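You operate a simulated robot arm through the tools that you are given. There is no shell and no other tool.

Carry out the task below with a simulated robot arm. There is one attempt and no reset: what you move stays moved.

TASK
Lift the cone off the flow table and crank 3 drops.
Fine: free the table and press reset once first; cone on the rubber mat.

The check looks at the end state, three seconds after you hand in, the way a careful person would. Anything else that was tipped, shoved, dropped, spilled or broken makes it a failure.

THE ROBOT
A 5-joint arm with a two-finger parallel gripper, fixed in place. Base frame: the origin is at the foot of the arm, x ahead of it, y to its left, z up. Lengths are in mm, angles in rad, forces in N, time in s.
With the tool pointing down near the work surface it reaches from about 220 to 660 mm from the base axis. Its first joint turns from -1.152 to 1.152 rad. The tool tilts only in the upright plane through the base axis and itself; it spins freely about its own axis. Payload 2.9 kg.
The TCP is the grasp point between the finger pads, 30 mm short of the fingertips. In the tool frame z runs along the fingers and y along their closing line. The gripper opens to 110 mm. The fingers are 20 mm wide and 10 mm thick; the gripper's body (48 by 112 mm) begins 55 mm behind the TCP.
Orientation is told as [roll, pitch, yaw] about the base's x, y, z axes, in that order, counted from this pose: with the fingers straight down and closing along the base's y, the tool's x points along the base's -x, its y along +y and its z along -z.

THE INTERFACE
- The arm moves only by the tool move_arm. Its argument "steps" is a list of rows, each a list of 6 numbers: the shift along the tool's x, y, z in mm, then the turn, a rotation vector about the tool's x, y, z in rad. In form: [[x, y, z, rx, ry, rz], ...]. A call has 1 to 20 rows; each row is the pose to reach, as a shift and turn from the pose commanded when the call began, along the tool's axes at that moment. "fingers" is the gripper command, from -1 (fully open) to 1 (shut), values between in proportion, set as the call begins (left out, the last holds). A row lasts 0.2 s, in which the tool goes at most 50 mm and 0.15 rad; a call with a longer step from one row to the next is refused whole, and so is a gripper value outside its range. A pose out of reach is approached as far as the arm can. The call stops where the force on the tool passes 80 N (or 10 N more than at its start, if that is more) or the arm is blocked; 0.2 s more then pass. Each finger travels about 108 mm/s and halts on what it meets, pressing with about 30 N; the grip force reading is that of the motor and also rises with nothing between the fingers. The clock runs only during rows and for 0.2 s after the last one: add rows that repeat a pose to give the fingers time. It gives the time, the measured TCP pose, the force on the tool (base axes), the opening and the grip force at its end, in the units of the frame above (readings bear some noise), with the torque about the TCP (base axes, N m) and any sound that the robot's microphone picked up, and new pictures: "pictures" is both (left out), scene, wrist or none.
- Cameras (640 x 400 px; columns grow to the right, rows downward): "scene" is fixed at [24.5, -452, 587.7]; the picture's right is [0.84, -0.54, 0.00], its down [-0.39, -0.60, -0.70] and it looks along [0.38, 0.59, -0.71] (base axes); focal length 235 px, centre (320, 200). "wrist" rides on the gripper at [72, 17, -103] in the tool frame; the picture's right is [-0.23, 0.97, 0.00], its down [-0.76, -0.18, -0.62] and it looks along [-0.61, -0.14, 0.78] (tool axes); focal length 222 px, centre (320, 200). There is no depth. A picture from a camera that has moved, and an enlarged one, comes with that camera's place and axes in the base frame and with its lens.
- zoom(camera, box): a new picture of the part [left, top, right, bottom] of that camera's present view, enlarged. The clock stands still meanwhile.
- job_done(): hands the job in; it is judged then, once.

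Places have to be worked out from the pictures, the camera data and where the tool is seen. Open the gripper and draw the arm clear of the work before you hand the job in, unless the task says otherwise.

The tools are called after "Emit:" by a JSON object that holds its "name" and its "arguments". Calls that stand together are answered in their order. move_arm: Moves the arm, as the interface text tells. Its arguments: {"type":"object","properties":{"steps":{"type":"array"},"fingers":{"type":"number"},"pictures":{"type":"string","enum":["both","scene","wrist","none"]}},"required":["steps"]} The other tools are called the same way: zoom (camera, box) takes an enlarged picture of a part of a camera's view; job_done () hands the job in.

At the start:

```text
clock: 0.0
position: [382.7, -106.3, 381.1]
tool_rot: [-0.001, 0.0, 0.0]
force: [1.1, -1.0, 0.0]
torque: [0.0, 0.0, 0.01]
gripper_width: 109.9
grip_force: 0.1
```

scene: 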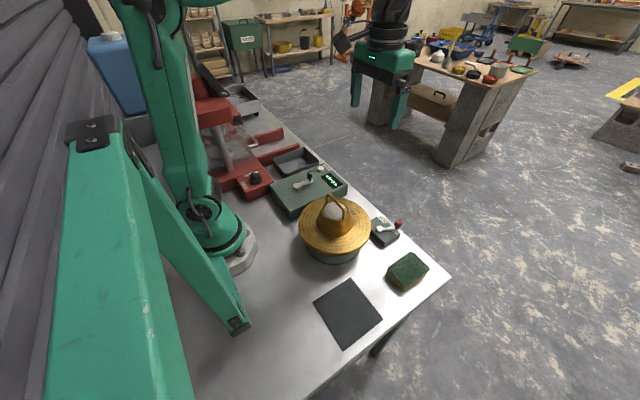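
wrist: 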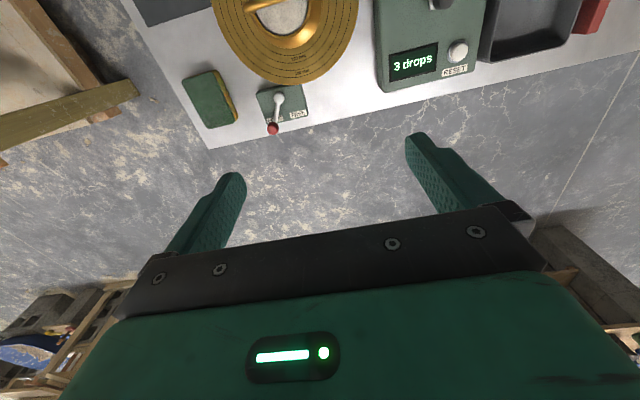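

I'll start by taking enlarged views of the work area: cone on flow table, the reset/crank box, the lever (table lock?) and the mat.

Emit:
{"name": "zoom", "arguments": {"camera": "scene", "box": [240, 140, 440, 265]}}

Emit:
{"name": "zoom", "arguments": {"camera": "scene", "box": [290, 220, 450, 350]}}

Emit:
{"name": "zoom", "arguments": {"camera": "wrist", "box": [160, 0, 500, 150]}}

```text
3.20 times, centred on (340, 202) of scene
camera zoom: at [24.5, -452.0, 587.7], right [0.84, -0.54, 0.0], down [-0.39, -0.6, -0.7], along [0.38, 0.59, -0.71], focal length 751 px, centre (256, 192)
```

zoom: 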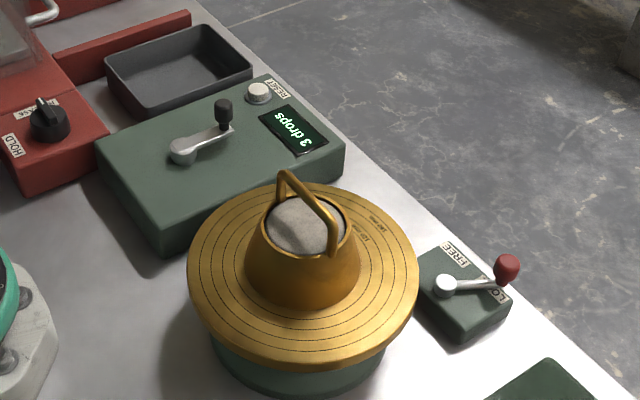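

```text
3.08 times, centred on (370, 285) of scene
camera zoom: at [24.5, -452.0, 587.7], right [0.84, -0.54, 0.0], down [-0.39, -0.6, -0.7], along [0.38, 0.59, -0.71], focal length 722 px, centre (166, -62)
```

zoom: 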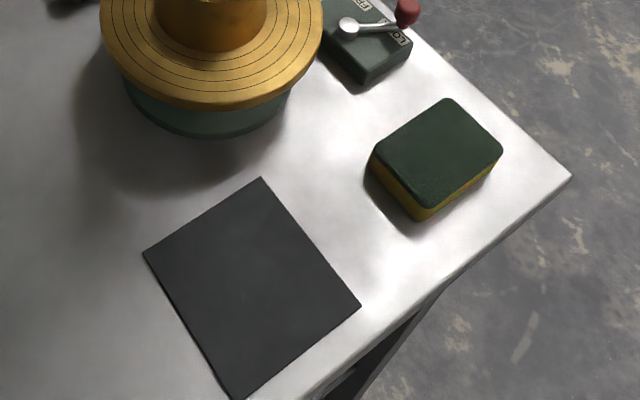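

```text
1.88 times, centred on (330, 75) of wrist
camera zoom: at [311.2, -88.9, 483.0], right [0.23, 0.97, 0.0], down [0.76, -0.18, 0.62], along [0.61, -0.14, -0.78], focal length 418 px, centre (301, 435)
```

zoom: 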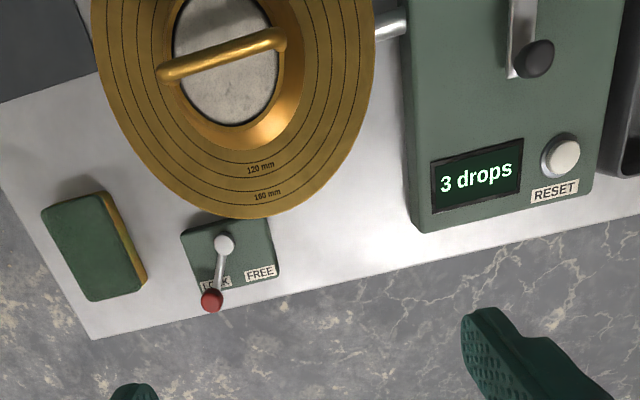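

The table lever is at LOCK (hub about (402,-189), knob about (449,-215,55)), the display reads "3 drops", reset button is near (398,121,58), crank knob near (326,77,90). I'll retract the tool in x to get a wrist view of the cone handle and crank.

Emit:
{"name": "move_arm", "arguments": {"steps": [[40, 0, 0, 0, 0, 0], [80, 15, 0, 0, 0, 0], [120, 30, 0, 0, 0, 0], [120, 40, 0, 0, 0, 0], [120, 40, 0, 0, 0, 0]]}}

```text
clock: 1.2
position: [262.1, -65.1, 377.5]
tool_rot: [0.0, -0.001, 0.0]
force: [0.1, -0.9, -0.7]
torque: [-0.01, 0.0, 0.0]
gripper_width: 110.1
grip_force: 0.1
camera wrist: at [190.6, -48.2, 480.7], right [0.23, 0.97, 0.0], down [0.76, -0.18, 0.62], along [0.61, -0.14, -0.78], focal length 222 px, centre (320, 200)
```

scene: 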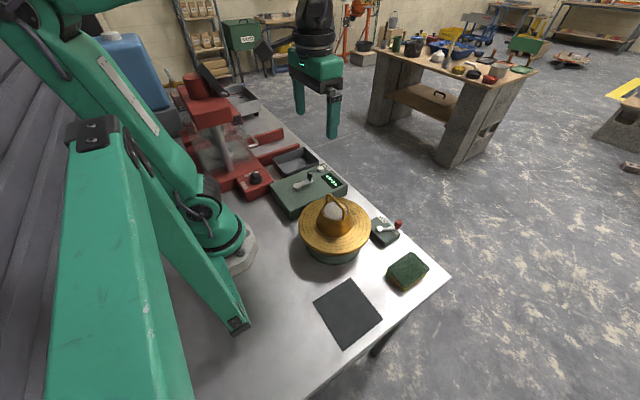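
wrist: 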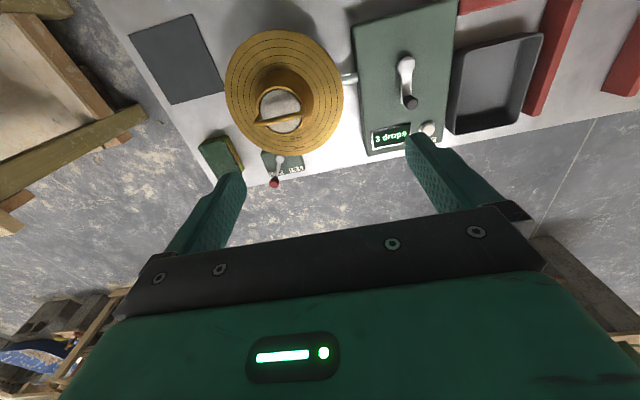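

Good view now. I zoom the wrist picture on the cone and on the crank box for triangulation.

Emit:
{"name": "zoom", "arguments": {"camera": "wrist", "box": [120, 10, 350, 190]}}

Emit:
{"name": "zoom", "arguments": {"camera": "wrist", "box": [330, 0, 560, 160]}}

Emit:
{"name": "zoom", "arguments": {"camera": "scene", "box": [290, 180, 410, 270]}}

Emit:
{"name": "zoom", "arguments": {"camera": "scene", "box": [150, 60, 350, 220]}}

```text
2.22 times, centred on (235, 100) of wrist
camera zoom: at [190.6, -48.2, 480.7], right [0.23, 0.97, 0.0], down [0.76, -0.18, 0.62], along [0.61, -0.14, -0.78], focal length 494 px, centre (509, 422)
```

zoom: 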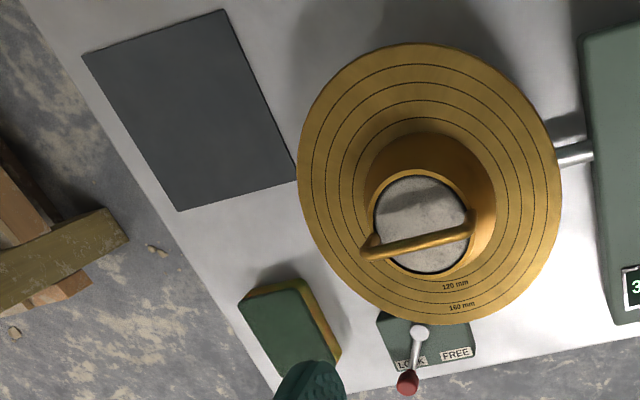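

```text
2.50 times, centred on (445, 80) of wrist
camera zoom: at [190.6, -48.2, 480.7], right [0.23, 0.97, 0.0], down [0.76, -0.18, 0.62], along [0.61, -0.14, -0.78], focal length 555 px, centre (8, 500)
```

zoom: 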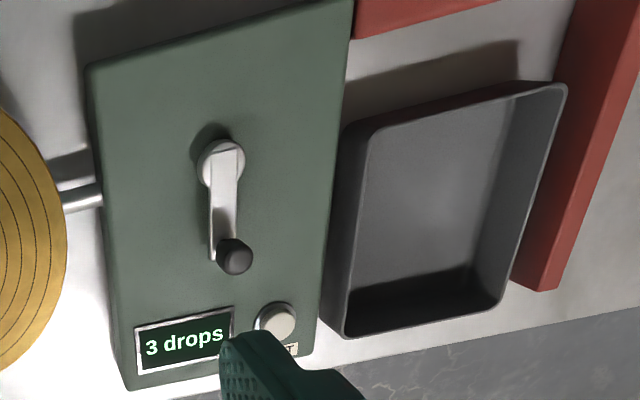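

```text
4.44 times, centred on (350, 225) of scene
camera zoom: at [24.5, -452.0, 587.7], right [0.84, -0.54, 0.0], down [-0.39, -0.6, -0.7], along [0.38, 0.59, -0.71], focal length 1043 px, centre (187, 89)
```

zoom: 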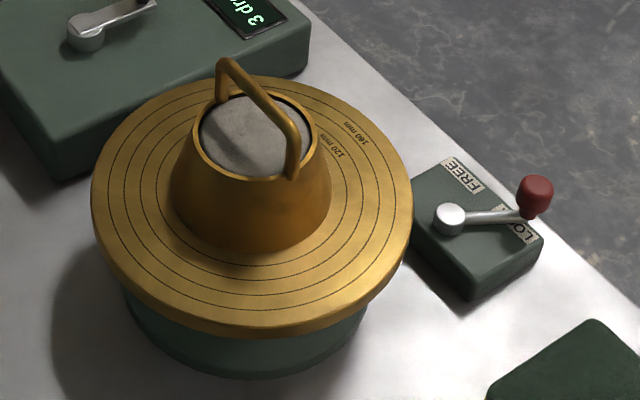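

```text
2.50 times, centred on (250, 140) of scene
camera zoom: at [24.5, -452.0, 587.7], right [0.84, -0.54, 0.0], down [-0.39, -0.6, -0.7], along [0.38, 0.59, -0.71], focal length 587 px, centre (495, 350)
```

zoom: 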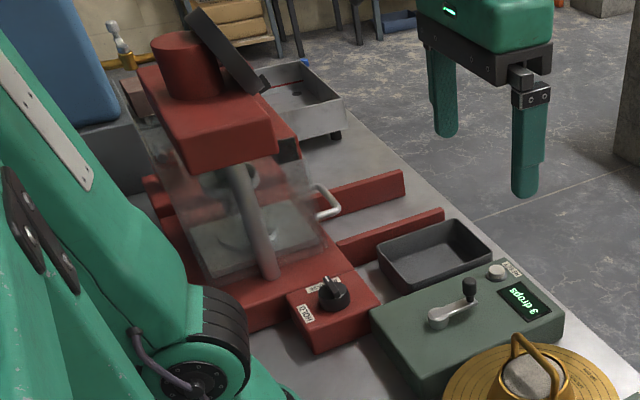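

The handle bar of the cone runs along y at x≈282, y from −94 to −160, top z≈160. First I go to the lever: close the fingers and move above the outer (−y) side of the red knob, around (450,−250,200).

Emit:
{"name": "move_arm", "arguments": {"steps": [[-23.4, -23, 22.6, 0, 0, 0], [-46.8, -46, 45.2, 0, 0, 0], [-70.2, -69, 67.8, 0, 0, 0], [-93.6, -92, 90.4, 0, 0, 0], [-117, -115, 113, 0, 0, 0], [-140.4, -138, 135.6, 0, 0, 0], [-163.8, -161, 158.2, 0, 0, 0], [-187.2, -184, 181, 0, 0, 0], [-187.2, -184, 181, 0, 0, 0]], "fingers": 1}}

```text
clock: 3.2
position: [449.0, -248.3, 198.3]
tool_rot: [-0.002, 0.0, 0.0]
force: [0.3, 1.1, 0.4]
torque: [0.03, 0.0, -0.01]
gripper_width: 0.0
grip_force: 30.3
camera wrist: at [377.5, -231.5, 301.3], right [0.23, 0.97, 0.0], down [0.76, -0.18, 0.62], along [0.61, -0.14, -0.78], focal length 222 px, centre (320, 200)
```

scene: 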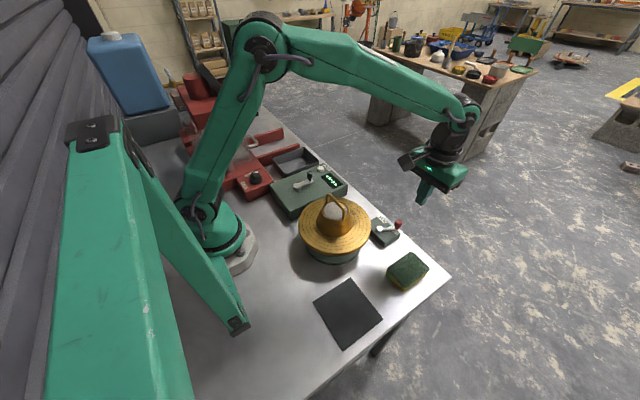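
wrist: 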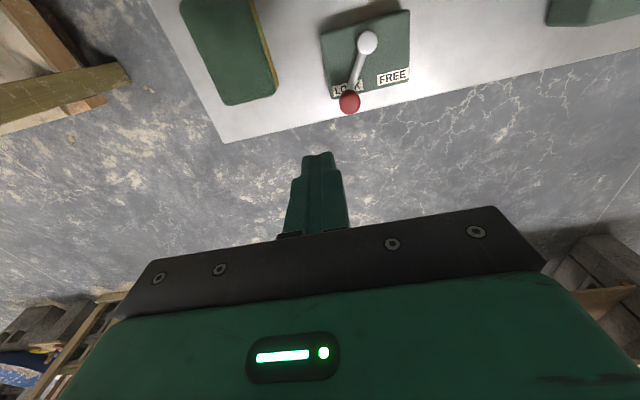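

The knob is confirmed near (448,−216,55) and the finger column at y≈−248 clears both it and the sponge. I descend straight to TCP z≈72 (tips at 42).

Emit:
{"name": "move_arm", "arguments": {"steps": [[0, 0, 32, 0, 0, 0], [0, 0, 64, 0, 0, 0], [0, 0, 96, 0, 0, 0], [0, 0, 126, 0, 0, 0], [0, 0, 126, 0, 0, 0]]}}

```text
clock: 4.4
position: [450.6, -250.7, 72.6]
tool_rot: [0.0, 0.0, 0.001]
force: [-0.3, 0.3, 0.2]
torque: [0.01, -0.02, 0.05]
gripper_width: 0.0
grip_force: 30.1
camera wrist: at [378.2, -234.3, 175.9], right [0.23, 0.97, 0.0], down [0.76, -0.18, 0.62], along [0.61, -0.14, -0.78], focal length 222 px, centre (320, 200)
```

scene: 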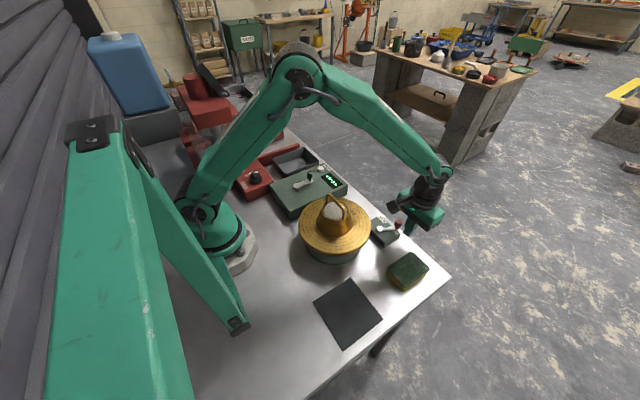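
wrist: 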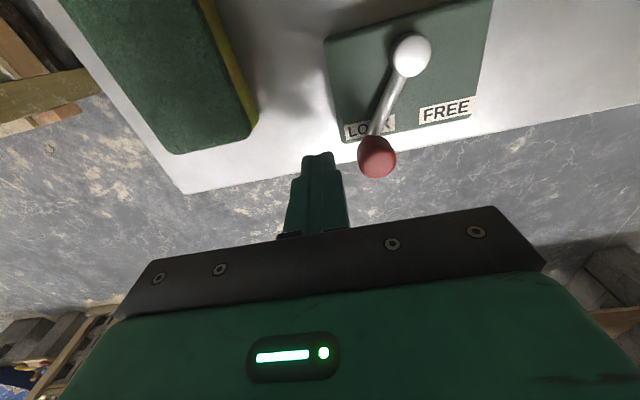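

Finger is at the knob's outer side at the right height. I push in +y slowly, about 62 mm, and check the lever.

Emit:
{"name": "move_arm", "arguments": {"steps": [[0, 10, 0, 0, 0, 0], [0, 18, 0, 0, 0, 0], [0, 26, 0, 0, 0, 0], [0, 34, 0, 0, 0, 0], [0, 42, 0, 0, 0, 0], [0, 50, 0, 0, 0, 0], [0, 56, 0, 0, 0, 0], [0, 62, 0, 0, 0, 0]]}}

```text
clock: 6.2
position: [449.5, -189.0, 73.9]
tool_rot: [0.0, 0.001, 0.003]
force: [-0.3, -0.3, 0.3]
torque: [-0.02, -0.03, 0.02]
gripper_width: 0.0
grip_force: 29.9
camera wrist: at [378.9, -171.3, 176.8], right [0.23, 0.97, 0.0], down [0.76, -0.18, 0.62], along [0.61, -0.14, -0.78], focal length 222 px, centre (320, 200)
```

scene: 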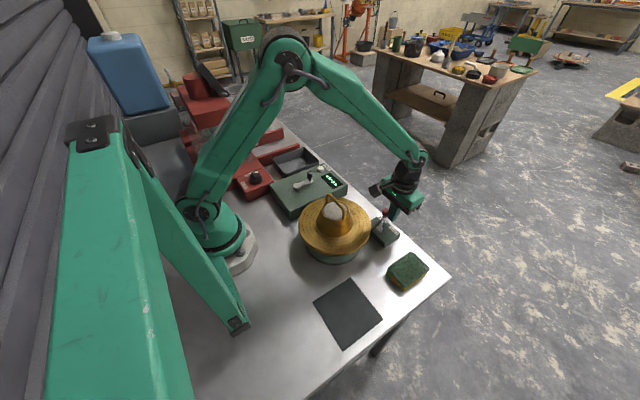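
wrist: 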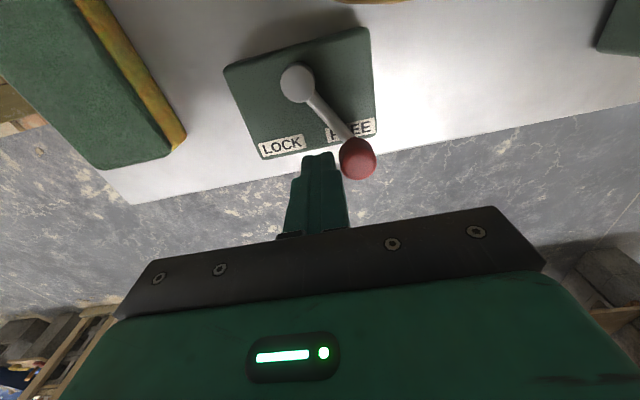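

The lever now points at FREE (knob about (449,−164)). I nudge a bit further in small steps to make sure it is at its stop.

Emit:
{"name": "move_arm", "arguments": {"steps": [[0, 2, 0, 0, 0, 0], [0, 4, 0, 0, 0, 0], [0, 6, 0, 0, 0, 0], [0, 6, 0, 0, 0, 0]], "pictures": "wrist"}}

```text
clock: 7.2
position: [451.2, -183.7, 73.8]
tool_rot: [-0.001, -0.002, -0.002]
force: [-0.4, -22.4, -4.4]
torque: [-0.61, 0.01, 0.11]
gripper_width: 0.0
grip_force: 29.9
camera wrist: at [378.5, -166.1, 176.5], right [0.23, 0.97, 0.0], down [0.76, -0.18, 0.62], along [0.61, -0.14, -0.78], focal length 222 px, centre (320, 200)
```

wrist: 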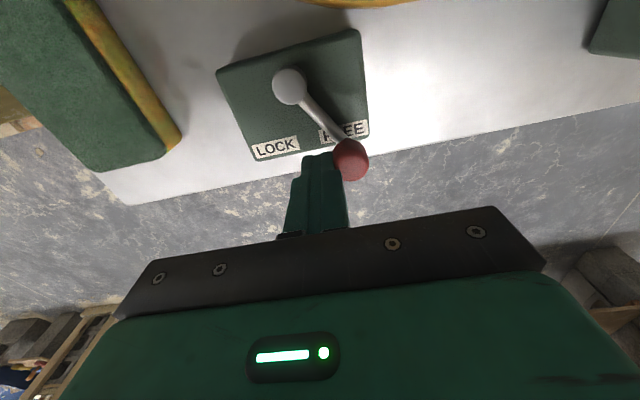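

Force of −22 N shows the lever against its FREE stop. I back off in −y and rise, then move over to hover above the reset button near (398,121).

Emit:
{"name": "move_arm", "arguments": {"steps": [[0, -10, 0, 0, 0, 0], [0, -24, 0, 0, 0, 0], [0, -24, -40, 0, 0, 0], [0, -24, -80, 0, 0, 0], [0, -24, -126, 0, 0, 0], [0, 16, -126, 0, 0, 0], [0, 60, -126, 0, 0, 0], [10, 105, -126, 0, 0, 0], [20, 150, -126, 0, 0, 0], [30, 195, -126, 0, 0, 0], [40, 240, -126, 0, 0, 0], [50, 285, -126, 0, 0, 0], [52, 303, -126, 0, 0, 0], [52, 303, -126, 0, 0, 0]]}}

```text
clock: 10.2
position: [397.8, 122.2, 199.8]
tool_rot: [0.001, -0.001, 0.0]
force: [0.1, -0.9, -0.4]
torque: [-0.01, -0.01, 0.01]
gripper_width: 0.1
grip_force: 30.2
camera wrist: at [325.3, 138.9, 301.9], right [0.23, 0.97, 0.0], down [0.76, -0.18, 0.62], along [0.61, -0.14, -0.78], focal length 222 px, centre (320, 200)
```

scene: 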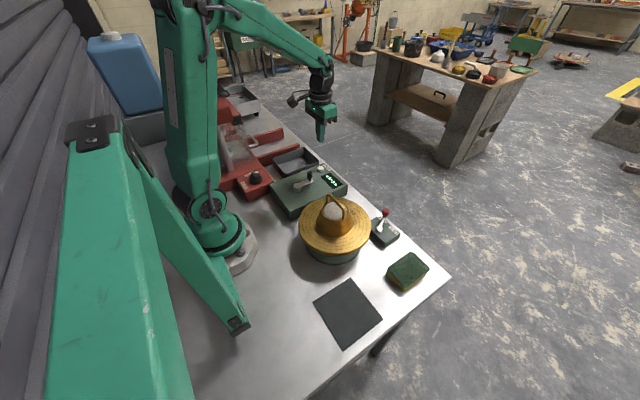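
wrist: 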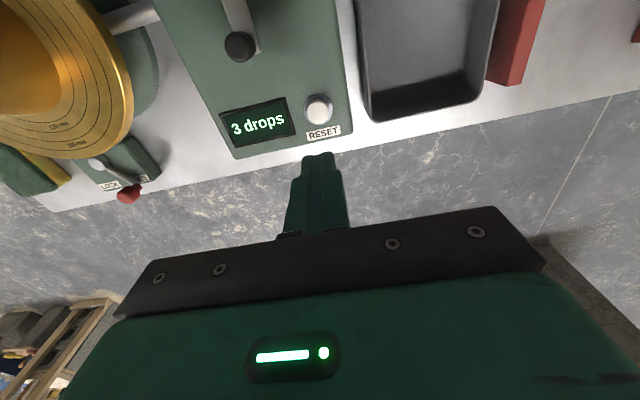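

Button appears at about (394,122), top z≈60. I shift 3 mm back in x and descend to tips about z≈68 for a closer look.

Emit:
{"name": "move_arm", "arguments": {"steps": [[3, 0, 35, 0, 0, 0], [3, 0, 70, 0, 0, 0], [3, 0, 102, 0, 0, 0], [3, 0, 102, 0, 0, 0]]}}

Emit:
{"name": "zoom", "arguments": {"camera": "wrist", "box": [200, 60, 440, 210]}}

Emit:
{"name": "zoom", "arguments": {"camera": "scene", "box": [270, 130, 370, 220]}}

```text
clock: 11.2
position: [393.9, 121.8, 98.2]
tool_rot: [-0.001, -0.001, -0.001]
force: [0.0, -0.8, 0.0]
torque: [0.0, -0.01, 0.01]
gripper_width: 0.2
grip_force: 30.4
camera wrist: at [323.1, 138.7, 201.4], right [0.23, 0.97, 0.0], down [0.76, -0.18, 0.62], along [0.61, -0.14, -0.78], focal length 222 px, centre (320, 200)
```

scene: 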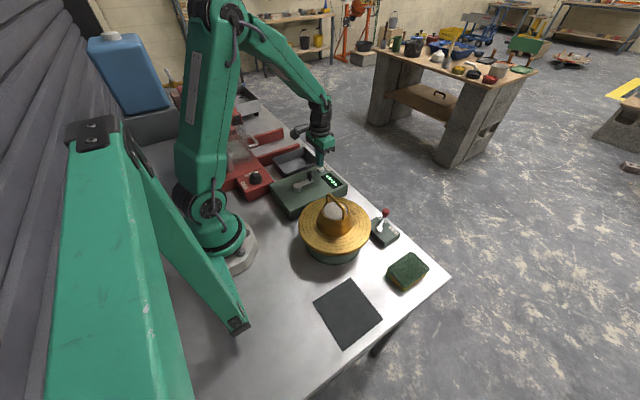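
wrist: 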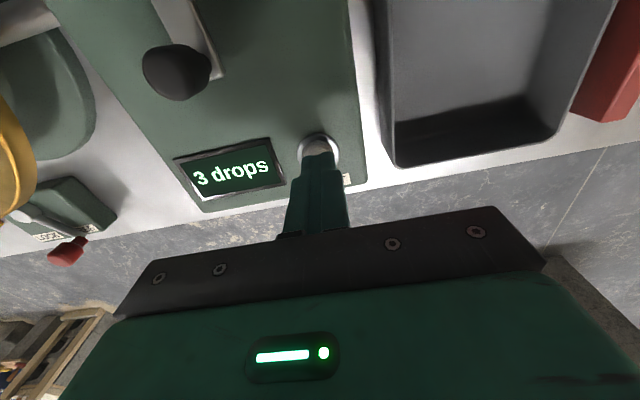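

```text
2.67 times, centred on (320, 135) of wrist
camera zoom: at [323.1, 138.7, 201.4], right [0.23, 0.97, 0.0], down [0.76, -0.18, 0.62], along [0.61, -0.14, -0.78], focal length 592 px, centre (320, 373)
```

zoom: 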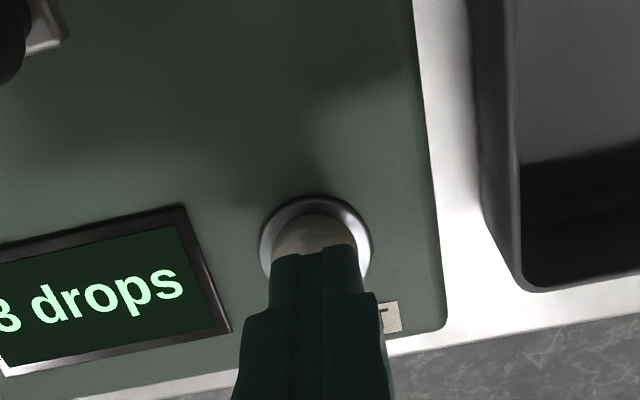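

```text
4.44 times, centred on (320, 175) of scene
camera zoom: at [24.6, -452.0, 587.7], right [0.84, -0.54, 0.0], down [-0.39, -0.6, -0.7], along [0.38, 0.59, -0.71], focal length 1043 px, centre (320, 311)
```

zoom: 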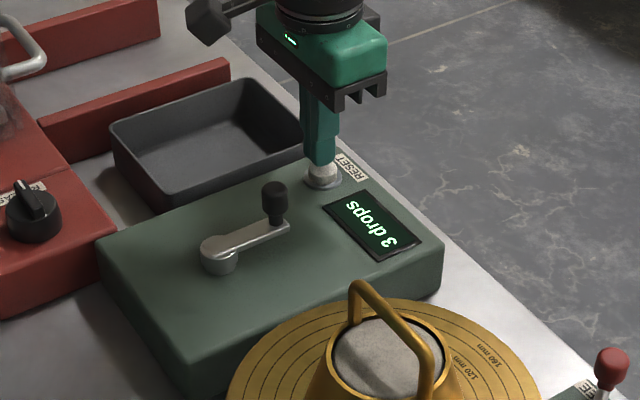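

The fingertip is centred over the button. I press down gently in 2 mm steps.

Emit:
{"name": "move_arm", "arguments": {"steps": [[0, 0, 2, 0, 0, 0], [0, 0, 4, 0, 0, 0], [0, 0, 6, 0, 0, 0], [0, 0, 8, 0, 0, 0]], "pictures": "wrist"}}

```text
clock: 12.2
position: [396.0, 121.4, 89.7]
tool_rot: [0.0, 0.002, 0.001]
force: [0.2, -0.2, 1.8]
torque: [-0.03, 0.0, 0.04]
gripper_width: 0.2
grip_force: 29.9
heard: click
camera wrist: at [323.6, 138.2, 192.1], right [0.23, 0.97, 0.0], down [0.76, -0.18, 0.62], along [0.61, -0.14, -0.78], focal length 222 px, centre (320, 200)
```

wrist: 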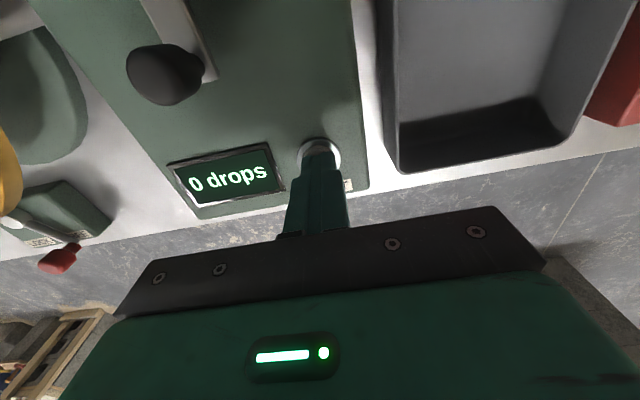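

Click heard and display reads 0 drops — reset done once. I raise straight up, then go above the cone handle (282,−127) while spinning the tool −90° so the fingers close along x, and open to about 50 mm.

Emit:
{"name": "move_arm", "arguments": {"steps": [[0, 0, -30, 0, 0, 0], [0, 0, -75, 0, 0, 0], [0, 0, -120, 0, 0, 0], [0, 0, -165, 0, 0, 0], [0, 0, -210, 0, 0, 0], [10.3, -22.5, -210, 0, 0, -0.1428], [20.6, -45, -210, 0, 0, -0.2856], [30.9, -67.5, -210, 0, 0, -0.4284], [41.2, -90, -210, 0, 0, -0.5712], [51.5, -112.5, -210, 0, 0, -0.714], [61.8, -135, -210, 0, 0, -0.8568], [72.1, -157.5, -210, 0, 0, -0.9996], [82.4, -180, -210, 0, 0, -1.1424], [92.7, -202.5, -210, 0, 0, -1.2852], [103, -225, -210, 0, 0, -1.428], [113, -247.7, -210, 0, 0, -1.5708], [113, -247.7, -210, 0, 0, -1.5708]]}}

```text
clock: 15.8
position: [283.9, -127.4, 300.9]
tool_rot: [0.002, 0.001, 1.572]
force: [0.0, 0.7, -0.4]
torque: [0.01, 0.01, 0.0]
gripper_width: 0.2
grip_force: 29.6
camera wrist: at [267.1, -199.4, 403.0], right [-0.97, 0.23, 0.0], down [0.18, 0.76, 0.62], along [0.14, 0.61, -0.78], focal length 222 px, centre (320, 200)
```

scene: 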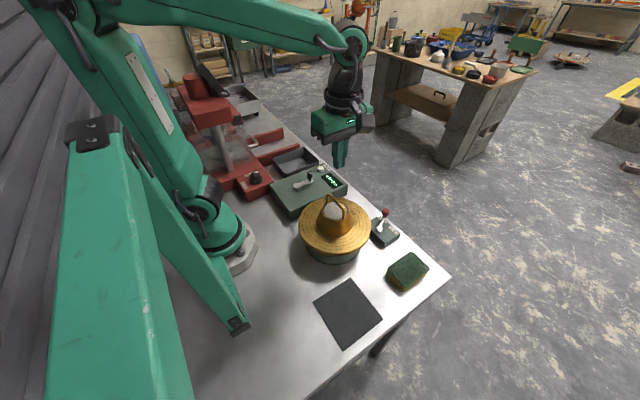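
wrist: 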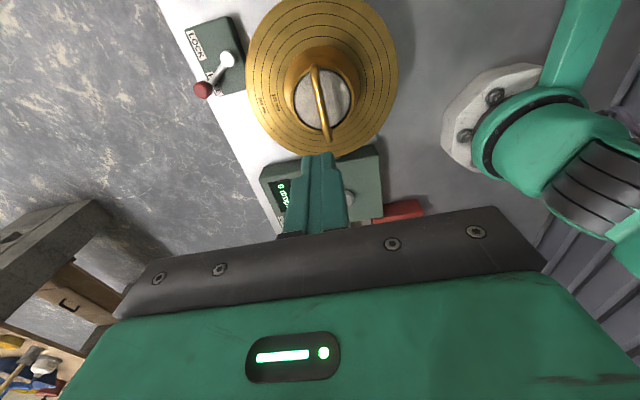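

I see the handle bar under the tool, nearly aligned along y at x≈281. I zoom in to refine it before opening and descending.

Emit:
{"name": "zoom", "arguments": {"camera": "wrist", "box": [240, 30, 400, 160]}}

```text
3.08 times, centred on (320, 95) of wrist
camera zoom: at [267.1, -199.4, 403.0], right [-0.97, 0.23, 0.0], down [0.18, 0.76, 0.62], along [0.14, 0.61, -0.78], focal length 684 px, centre (320, 523)
```

zoom: 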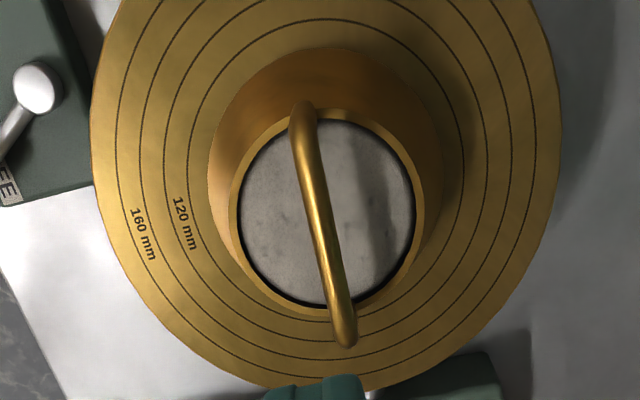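

Bar centre is at about (280,−129,158). I open to ~44 mm, centre on it, and descend to TCP z≈190 for a check.

Emit:
{"name": "move_arm", "arguments": {"steps": [[0, 0, 0, 0, 0, 0], [1, 2, 30, 0, 0, 0], [2, 2, 60, 0, 0, 0], [2, 2, 90, 0, 0, 0], [2, 2, 110, 0, 0, 0], [2, 2, 110, 0, 0, 0]], "fingers": 0.2}}

Emit:
{"name": "zoom", "arguments": {"camera": "wrist", "box": [220, 40, 420, 220]}}

Emit:
{"name": "zoom", "arguments": {"camera": "scene", "box": [290, 150, 390, 250]}}

```text
clock: 17.2
position: [281.0, -128.5, 189.1]
tool_rot: [0.001, 0.002, 1.571]
force: [0.0, 0.5, 0.9]
torque: [-0.01, 0.0, -0.02]
gripper_width: 43.9
grip_force: 0.1
camera wrist: at [264.6, -201.7, 292.8], right [-0.97, 0.23, 0.0], down [0.18, 0.76, 0.62], along [0.14, 0.61, -0.78], focal length 222 px, centre (320, 200)
```

scene: 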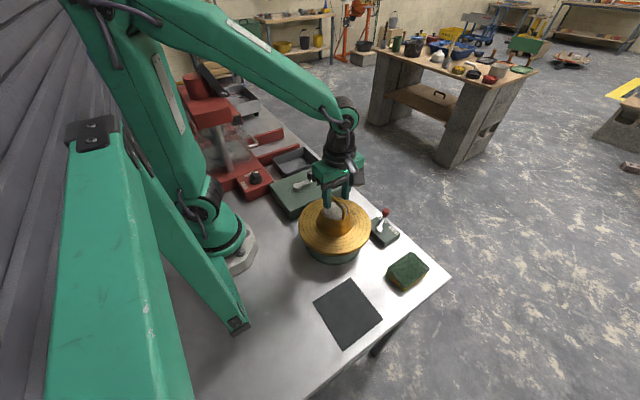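
wrist: 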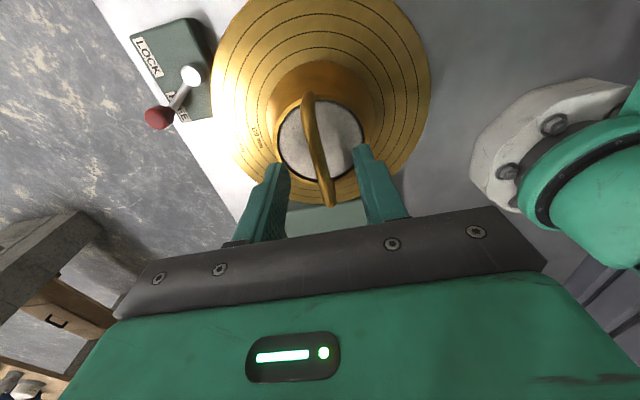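

```text
2.22 times, centred on (320, 130) of wrist
camera zoom: at [264.6, -201.7, 292.8], right [-0.97, 0.23, 0.0], down [0.18, 0.76, 0.62], along [0.14, 0.61, -0.78], focal length 494 px, centre (320, 356)
```

zoom: 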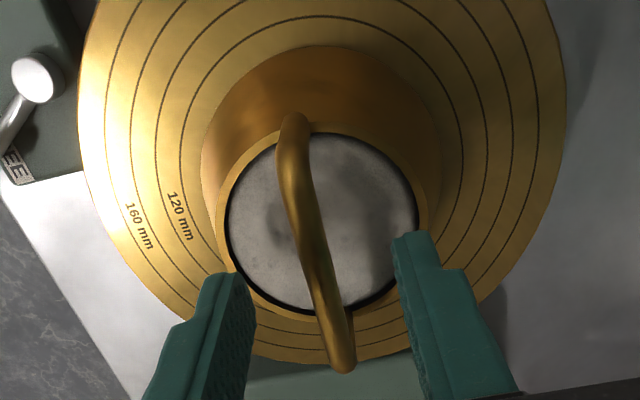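

```text
4.00 times, centred on (340, 200) of scene
camera zoom: at [24.6, -452.1, 587.7], right [0.84, -0.54, 0.0], down [-0.39, -0.6, -0.7], along [0.38, 0.59, -0.71], focal length 939 px, centre (240, 200)
```

zoom: 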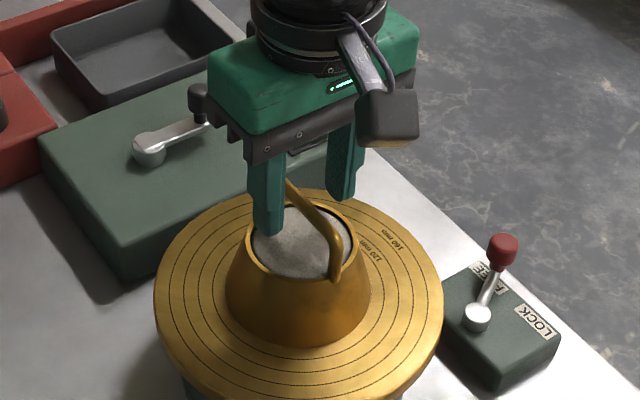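

The bar sits midway between the fingers with clear sides. I descend 22 mm more (tips ~137, above the mortar at ~123) and close on the bar.

Emit:
{"name": "move_arm", "arguments": {"steps": [[0, 0, 8, 0, 0, 0], [0, 0, 16, 0, 0, 0], [0, 0, 22, 0, 0, 0], [0, 0, 22, 0, 0, 0]]}}

Emit:
{"name": "zoom", "arguments": {"camera": "wrist", "box": [220, 40, 420, 220]}}

Emit:
{"name": "zoom", "arguments": {"camera": "scene", "box": [290, 150, 390, 250]}}

```text
clock: 18.2
position: [279.8, -128.2, 167.3]
tool_rot: [0.0, -0.002, 1.572]
force: [-0.3, 0.0, 0.4]
torque: [0.01, -0.03, 0.0]
gripper_width: 43.9
grip_force: 0.1
camera wrist: at [263.6, -201.3, 270.0], right [-0.97, 0.23, 0.0], down [0.18, 0.76, 0.62], along [0.14, 0.61, -0.78], focal length 222 px, centre (320, 200)
```

scene: 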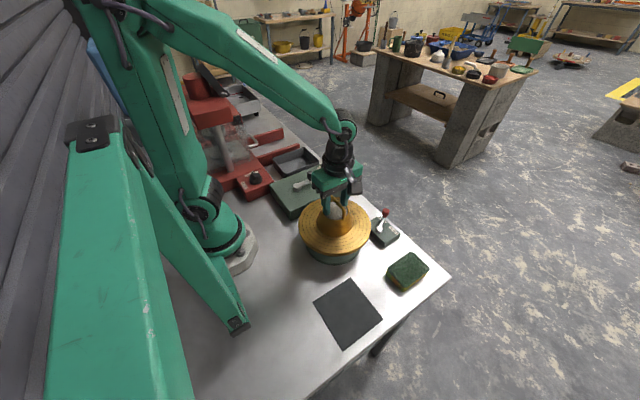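
wrist: 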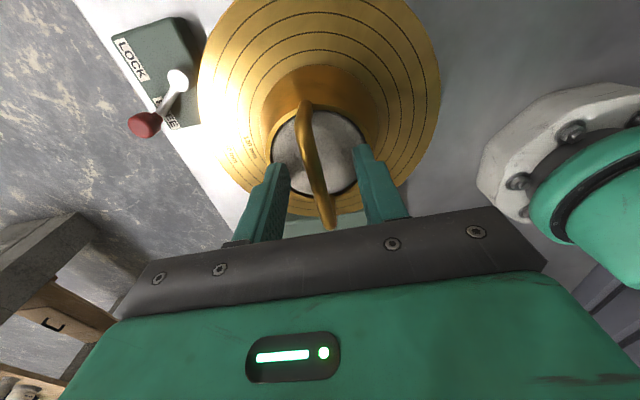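

```text
2.22 times, centred on (320, 130) of wrist
camera zoom: at [263.6, -201.3, 270.0], right [-0.97, 0.23, 0.0], down [0.18, 0.76, 0.62], along [0.14, 0.61, -0.78], focal length 494 px, centre (320, 356)
```

zoom: 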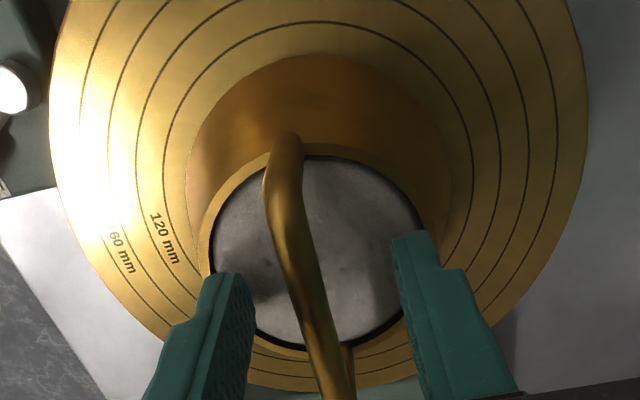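

```text
4.00 times, centred on (340, 200) of scene
camera zoom: at [24.6, -452.0, 587.7], right [0.84, -0.54, 0.0], down [-0.39, -0.6, -0.7], along [0.38, 0.59, -0.71], focal length 939 px, centre (240, 200)
```

zoom: 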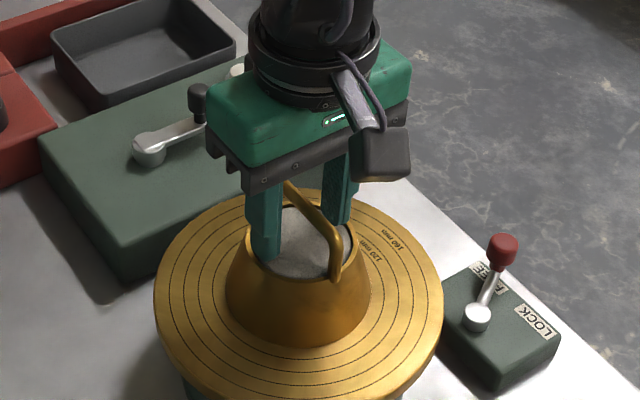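

The bar looks ~2–3 mm toward +x from finger centre, so I shift by 2 mm and then close on it, holding still while the fingers settle.

Emit:
{"name": "move_arm", "arguments": {"steps": [[0, -2.5, 0, 0, 0, 0], [0, -2.5, 0, 0, 0, 0]], "pictures": "none"}}

Emit:
{"name": "move_arm", "arguments": {"steps": [[0, 0, 0, 0, 0, 0], [0, 0, 0, 0, 0, 0], [0, 0, 0, 0, 0, 0]], "fingers": 1}}

Emit:
{"name": "zoom", "arguments": {"camera": "wrist", "box": [220, 40, 420, 220]}}

```text
clock: 18.8
position: [282.4, -129.0, 167.9]
tool_rot: [-0.001, -0.001, 1.572]
force: [-0.8, 0.5, -0.3]
torque: [0.03, -0.03, -0.03]
gripper_width: 44.2
grip_force: 0.0
```

```text
clock: 19.6
position: [280.9, -127.9, 168.4]
tool_rot: [0.0, 0.001, 1.572]
force: [0.7, 0.7, -0.3]
torque: [0.16, -0.03, -0.01]
gripper_width: 8.4
grip_force: 30.0
camera wrist: at [265.9, -201.0, 270.0], right [-0.97, 0.23, 0.0], down [0.18, 0.76, 0.62], along [0.14, 0.61, -0.78], focal length 222 px, centre (320, 200)
```

scene: 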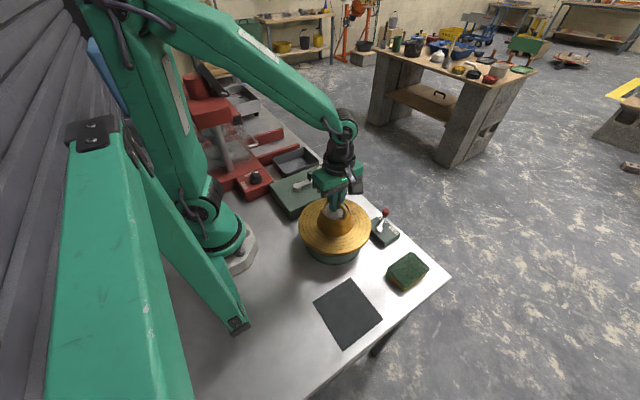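
wrist: 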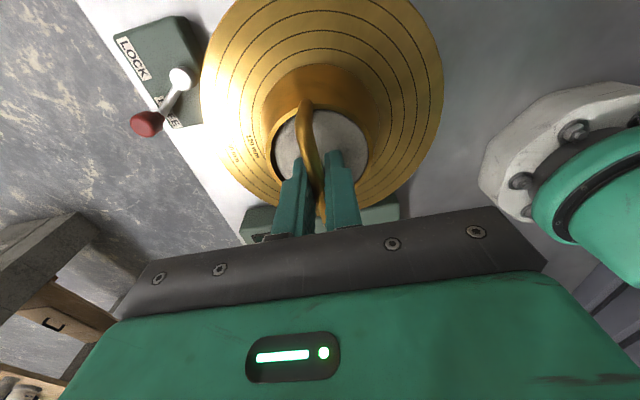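

```text
2.22 times, centred on (320, 130) of wrist
camera zoom: at [265.9, -201.0, 270.0], right [-0.97, 0.23, 0.0], down [0.18, 0.76, 0.62], along [0.14, 0.61, -0.78], focal length 494 px, centre (320, 356)
```

zoom: 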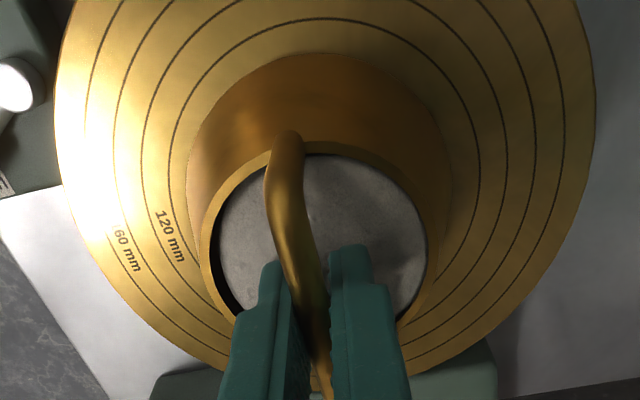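

The bar is held (8.4 mm between the pads). I lift straight up, slowly at first, so the cone slides vertically off the mortar.

Emit:
{"name": "move_arm", "arguments": {"steps": [[0, 0, -4, 0, 0, 0], [0, 0, -8, 0, 0, 0], [0, 0, -14, 0, 0, 0], [0, 0, -20, 0, 0, 0], [0, 0, -28, 0, 0, 0], [0, 0, -38, 0, 0, 0], [0, 0, -50, 0, 0, 0], [0, 0, -65, 0, 0, 0], [0, 0, -80, 0, 0, 0], [0, 0, -95, 0, 0, 0], [0, 0, -110, 0, 0, 0], [0, 0, -125, 0, 0, 0], [0, 0, -125, 0, 0, 0]]}}

Emit:
{"name": "zoom", "arguments": {"camera": "scene", "box": [270, 120, 430, 270]}}

```text
clock: 22.4
position: [283.1, -128.7, 291.8]
tool_rot: [0.0, -0.001, 1.569]
force: [-0.6, -0.3, -3.1]
torque: [-0.01, -0.03, -0.02]
gripper_width: 8.5
grip_force: 29.8
camera wrist: at [266.8, -201.0, 394.1], right [-0.97, 0.23, 0.0], down [0.18, 0.76, 0.62], along [0.14, 0.61, -0.78], focal length 222 px, centre (320, 200)
```

scene: 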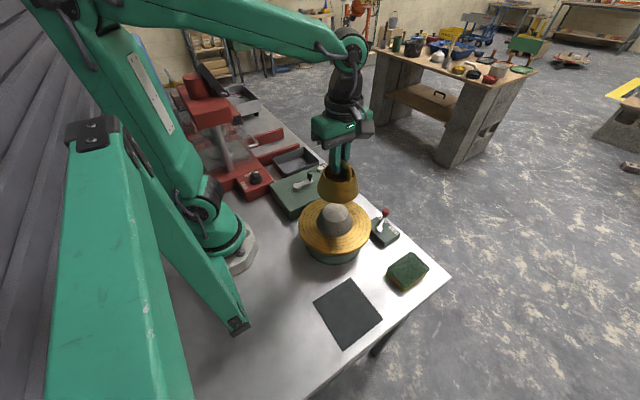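
wrist: 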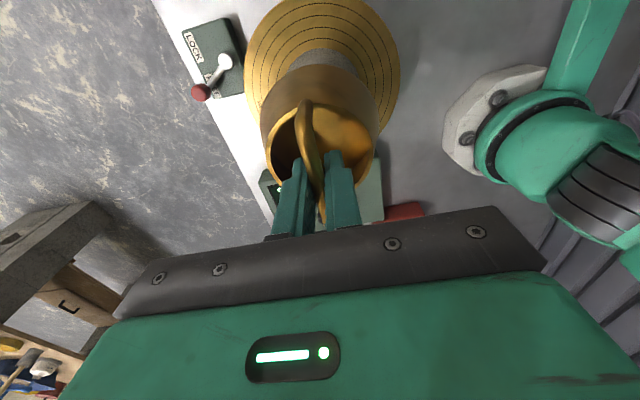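

```text
2.67 times, centred on (350, 195) of scene
camera zoom: at [24.6, -452.1, 587.7], right [0.84, -0.54, 0.0], down [-0.39, -0.6, -0.7], along [0.38, 0.59, -0.71], focal length 626 px, centre (240, 213)
```

zoom: 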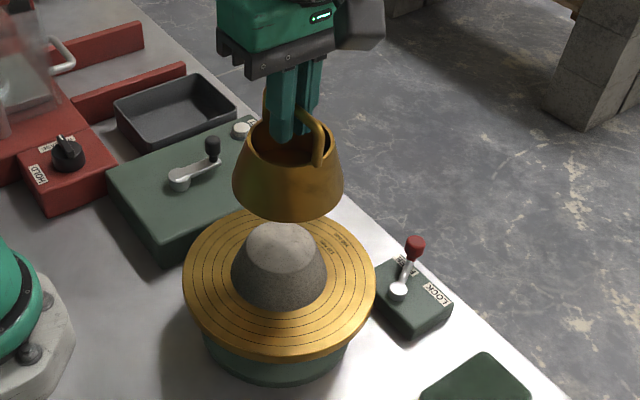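

The mortar is standing free on the table and the cone hangs level. Before moving to the mat (centre about (190,−314)), I check the green structure in the foreground for clearance.

Emit:
{"name": "zoom", "arguments": {"camera": "scene", "box": [40, 100, 400, 400]}}

```text
1.33 times, centred on (220, 250) of scene
camera zoom: at [24.6, -452.1, 587.7], right [0.84, -0.54, 0.0], down [-0.39, -0.6, -0.7], along [0.38, 0.59, -0.71], focal length 313 px, centre (453, 133)
```

zoom: 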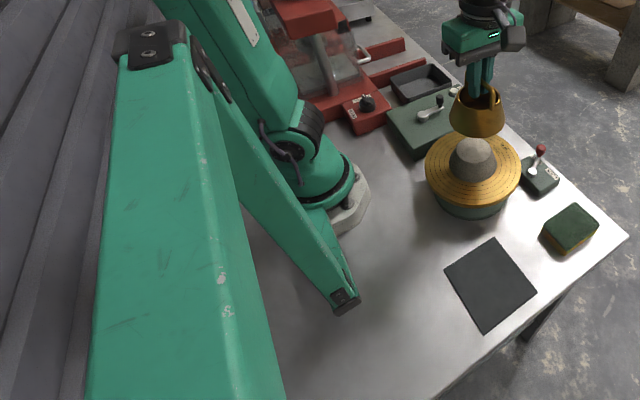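

The structure lies well to the side (over 130 mm from the arm's plane at the mat), so the way is clear. I carry the cone at this height to above the mat centre (190,−314).

Emit:
{"name": "move_arm", "arguments": {"steps": [[12, 6, 0, 0, 0, 0], [32, 16, 0, 0, 0, 0], [56, 28, 0, 0, 0, 0], [80, 40, 0, 0, 0, 0], [104, 52, 0, 0, 0, 0], [128, 64, 0, 0, 0, 0], [152, 76, 0, 0, 0, 0], [173, 86, 0, 0, 0, 0], [185, 92, 0, 0, 0, 0], [185, 92, 0, 0, 0, 0], [185, 92, 0, 0, 0, 0]]}}

Emit:
{"name": "zoom", "arguments": {"camera": "scene", "box": [240, 180, 420, 360]}}

```text
clock: 24.8
position: [191.0, -312.3, 292.5]
tool_rot: [-0.001, 0.001, 1.571]
force: [-0.1, 0.3, -3.0]
torque: [0.04, 0.01, -0.01]
gripper_width: 8.4
grip_force: 30.0
camera wrist: at [174.8, -385.8, 395.3], right [-0.97, 0.23, 0.0], down [0.18, 0.76, 0.62], along [0.14, 0.61, -0.78], focal length 222 px, centre (320, 200)
```

scene: 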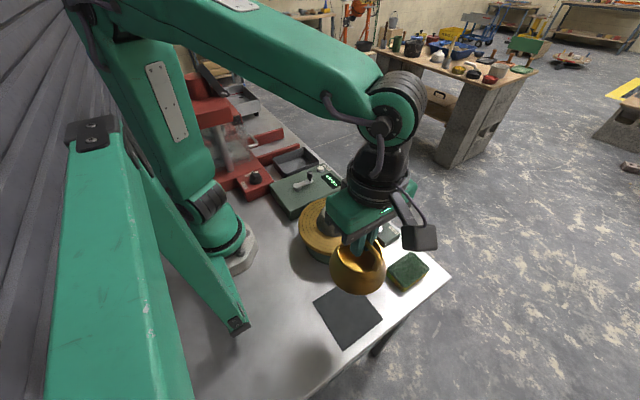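
wrist: 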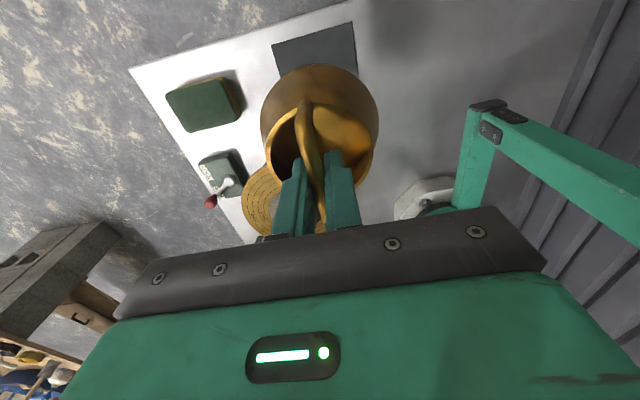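

```text
2.22 times, centred on (330, 270) of scene
camera zoom: at [24.6, -452.1, 587.6], right [0.84, -0.54, 0.0], down [-0.39, -0.6, -0.7], along [0.38, 0.59, -0.71], focal length 522 px, centre (298, 44)
```

zoom: 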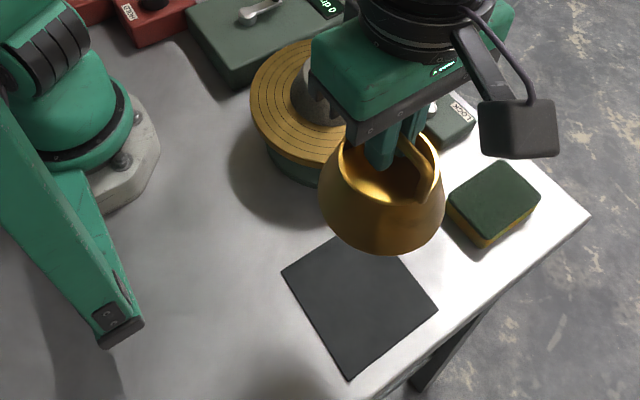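

The cone hangs clear above the mat with nothing nearby. I descend to leave roughly 12 mm above the mat and recheck centring.

Emit:
{"name": "move_arm", "arguments": {"steps": [[0, 0, 20, 0, 0, 0], [0, 0, 45, 0, 0, 0], [0, 0, 70, 0, 0, 0], [0, 0, 95, 0, 0, 0], [0, 0, 120, 0, 0, 0], [0, 0, 142, 0, 0, 0], [0, 0, 160, 0, 0, 0], [0, 0, 172, 0, 0, 0], [0, 0, 178, 0, 0, 0], [0, 0, 178, 0, 0, 0]]}}

Emit:
{"name": "zoom", "arguments": {"camera": "scene", "box": [280, 230, 420, 370]}}

Emit:
{"name": "zoom", "arguments": {"camera": "wrist", "box": [200, 0, 440, 180]}}

```text
clock: 27.0
position: [190.6, -313.2, 113.6]
tool_rot: [0.0, -0.001, 1.572]
force: [0.7, 0.6, -2.0]
torque: [0.01, 0.01, 0.02]
gripper_width: 8.4
grip_force: 29.8
camera wrist: at [175.2, -385.4, 217.1], right [-0.97, 0.23, 0.0], down [0.18, 0.76, 0.62], along [0.14, 0.61, -0.78], focal length 222 px, centre (320, 200)
```

scene: 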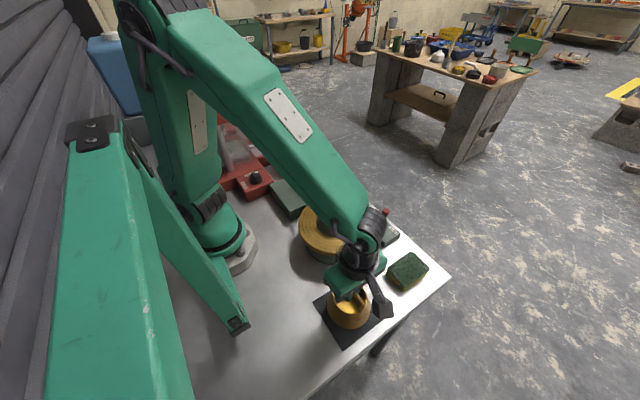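
wrist: 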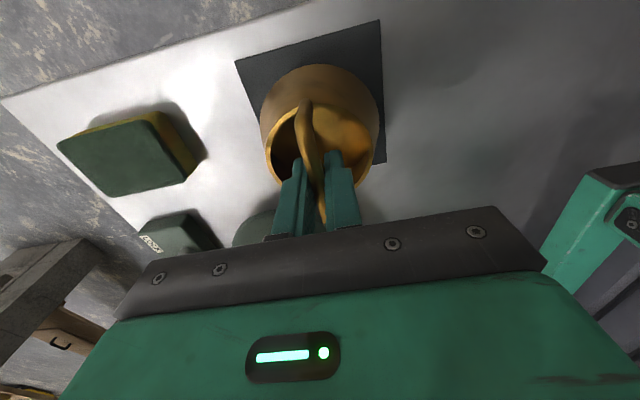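

```text
2.86 times, centred on (350, 300) of scene
camera zoom: at [24.6, -452.1, 587.6], right [0.84, -0.54, 0.0], down [-0.39, -0.6, -0.7], along [0.38, 0.59, -0.71], focal length 671 px, centre (234, -86)
```

zoom: 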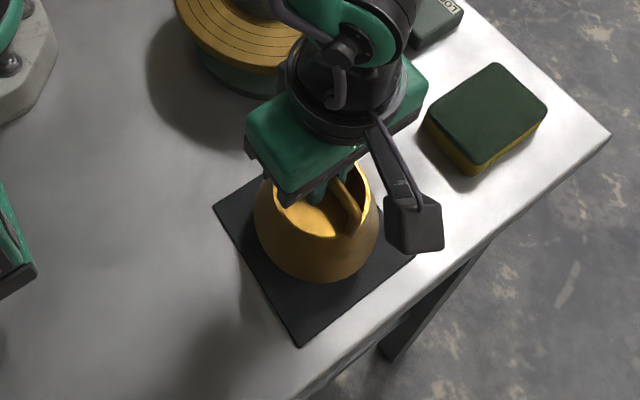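

```text
2.22 times, centred on (320, 90) of wrist
camera zoom: at [175.2, -385.4, 217.1], right [-0.97, 0.23, 0.0], down [0.18, 0.76, 0.62], along [0.14, 0.61, -0.78], focal length 494 px, centre (320, 444)
```

zoom: 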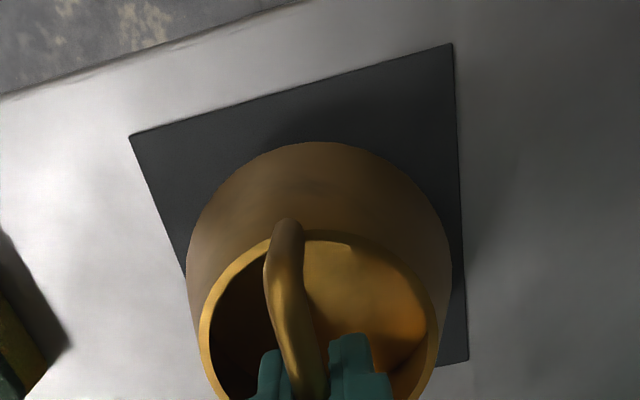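

Cone base (radius ≈ 51) appears centred near (194,−311) versus mat centre (190.5,−314); I trim −3 in x, −3 in y, then lower in small steps watching the force.

Emit:
{"name": "move_arm", "arguments": {"steps": [[3, 3, 0, 0, 0, 0], [3, 3, 2, 0, 0, 0], [3, 3, 4, 0, 0, 0], [3, 3, 6, 0, 0, 0], [3, 3, 6, 0, 0, 0]]}}

Emit:
{"name": "zoom", "arguments": {"camera": "wrist", "box": [200, 0, 440, 180]}}

```text
clock: 28.2
position: [188.7, -317.4, 107.8]
tool_rot: [-0.001, -0.001, 1.57]
force: [-1.1, 0.6, -3.4]
torque: [0.01, -0.02, -0.03]
gripper_width: 8.3
grip_force: 30.5
camera wrist: at [172.3, -389.5, 210.6], right [-0.97, 0.23, 0.0], down [0.18, 0.76, 0.62], along [0.14, 0.61, -0.78], focal length 222 px, centre (320, 200)
```

scene: 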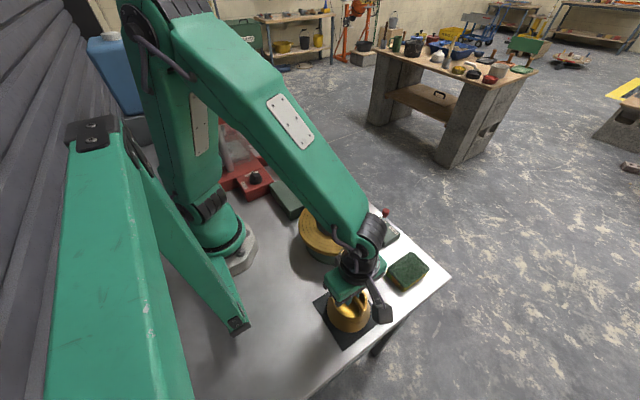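
wrist: 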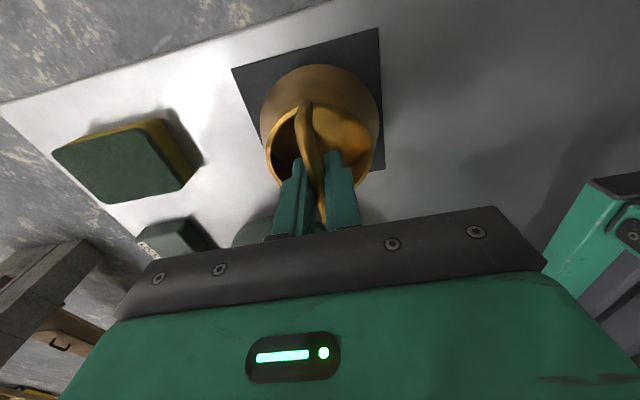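

```text
2.22 times, centred on (320, 90) of wrist
camera zoom: at [172.3, -389.5, 210.6], right [-0.97, 0.23, 0.0], down [0.18, 0.76, 0.62], along [0.14, 0.61, -0.78], focal length 494 px, centre (320, 444)
```

zoom: 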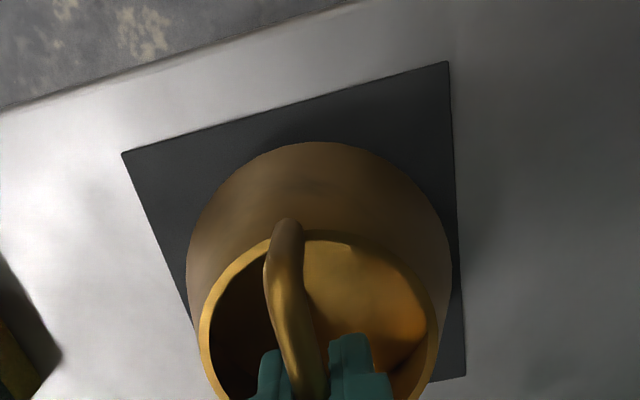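

Still hanging (−3.4 N), about 5 mm to go; x is centred, I'll trim 2.5 mm more in −y and continue lowering in 1.5 mm steps.

Emit:
{"name": "move_arm", "arguments": {"steps": [[2.5, 0, 0, 0, 0, 0], [2.5, 0, 1.5, 0, 0, 0], [2.5, 0, 3, 0, 0, 0], [2.5, 0, 4.5, 0, 0, 0], [2.5, 0, 4.5, 0, 0, 0]], "pictures": "none"}}

```text
clock: 29.4
position: [188.2, -319.3, 103.9]
tool_rot: [0.0, 0.0, 1.57]
force: [-0.1, 0.0, -2.3]
torque: [0.0, -0.02, 0.01]
gripper_width: 8.4
grip_force: 29.6
```

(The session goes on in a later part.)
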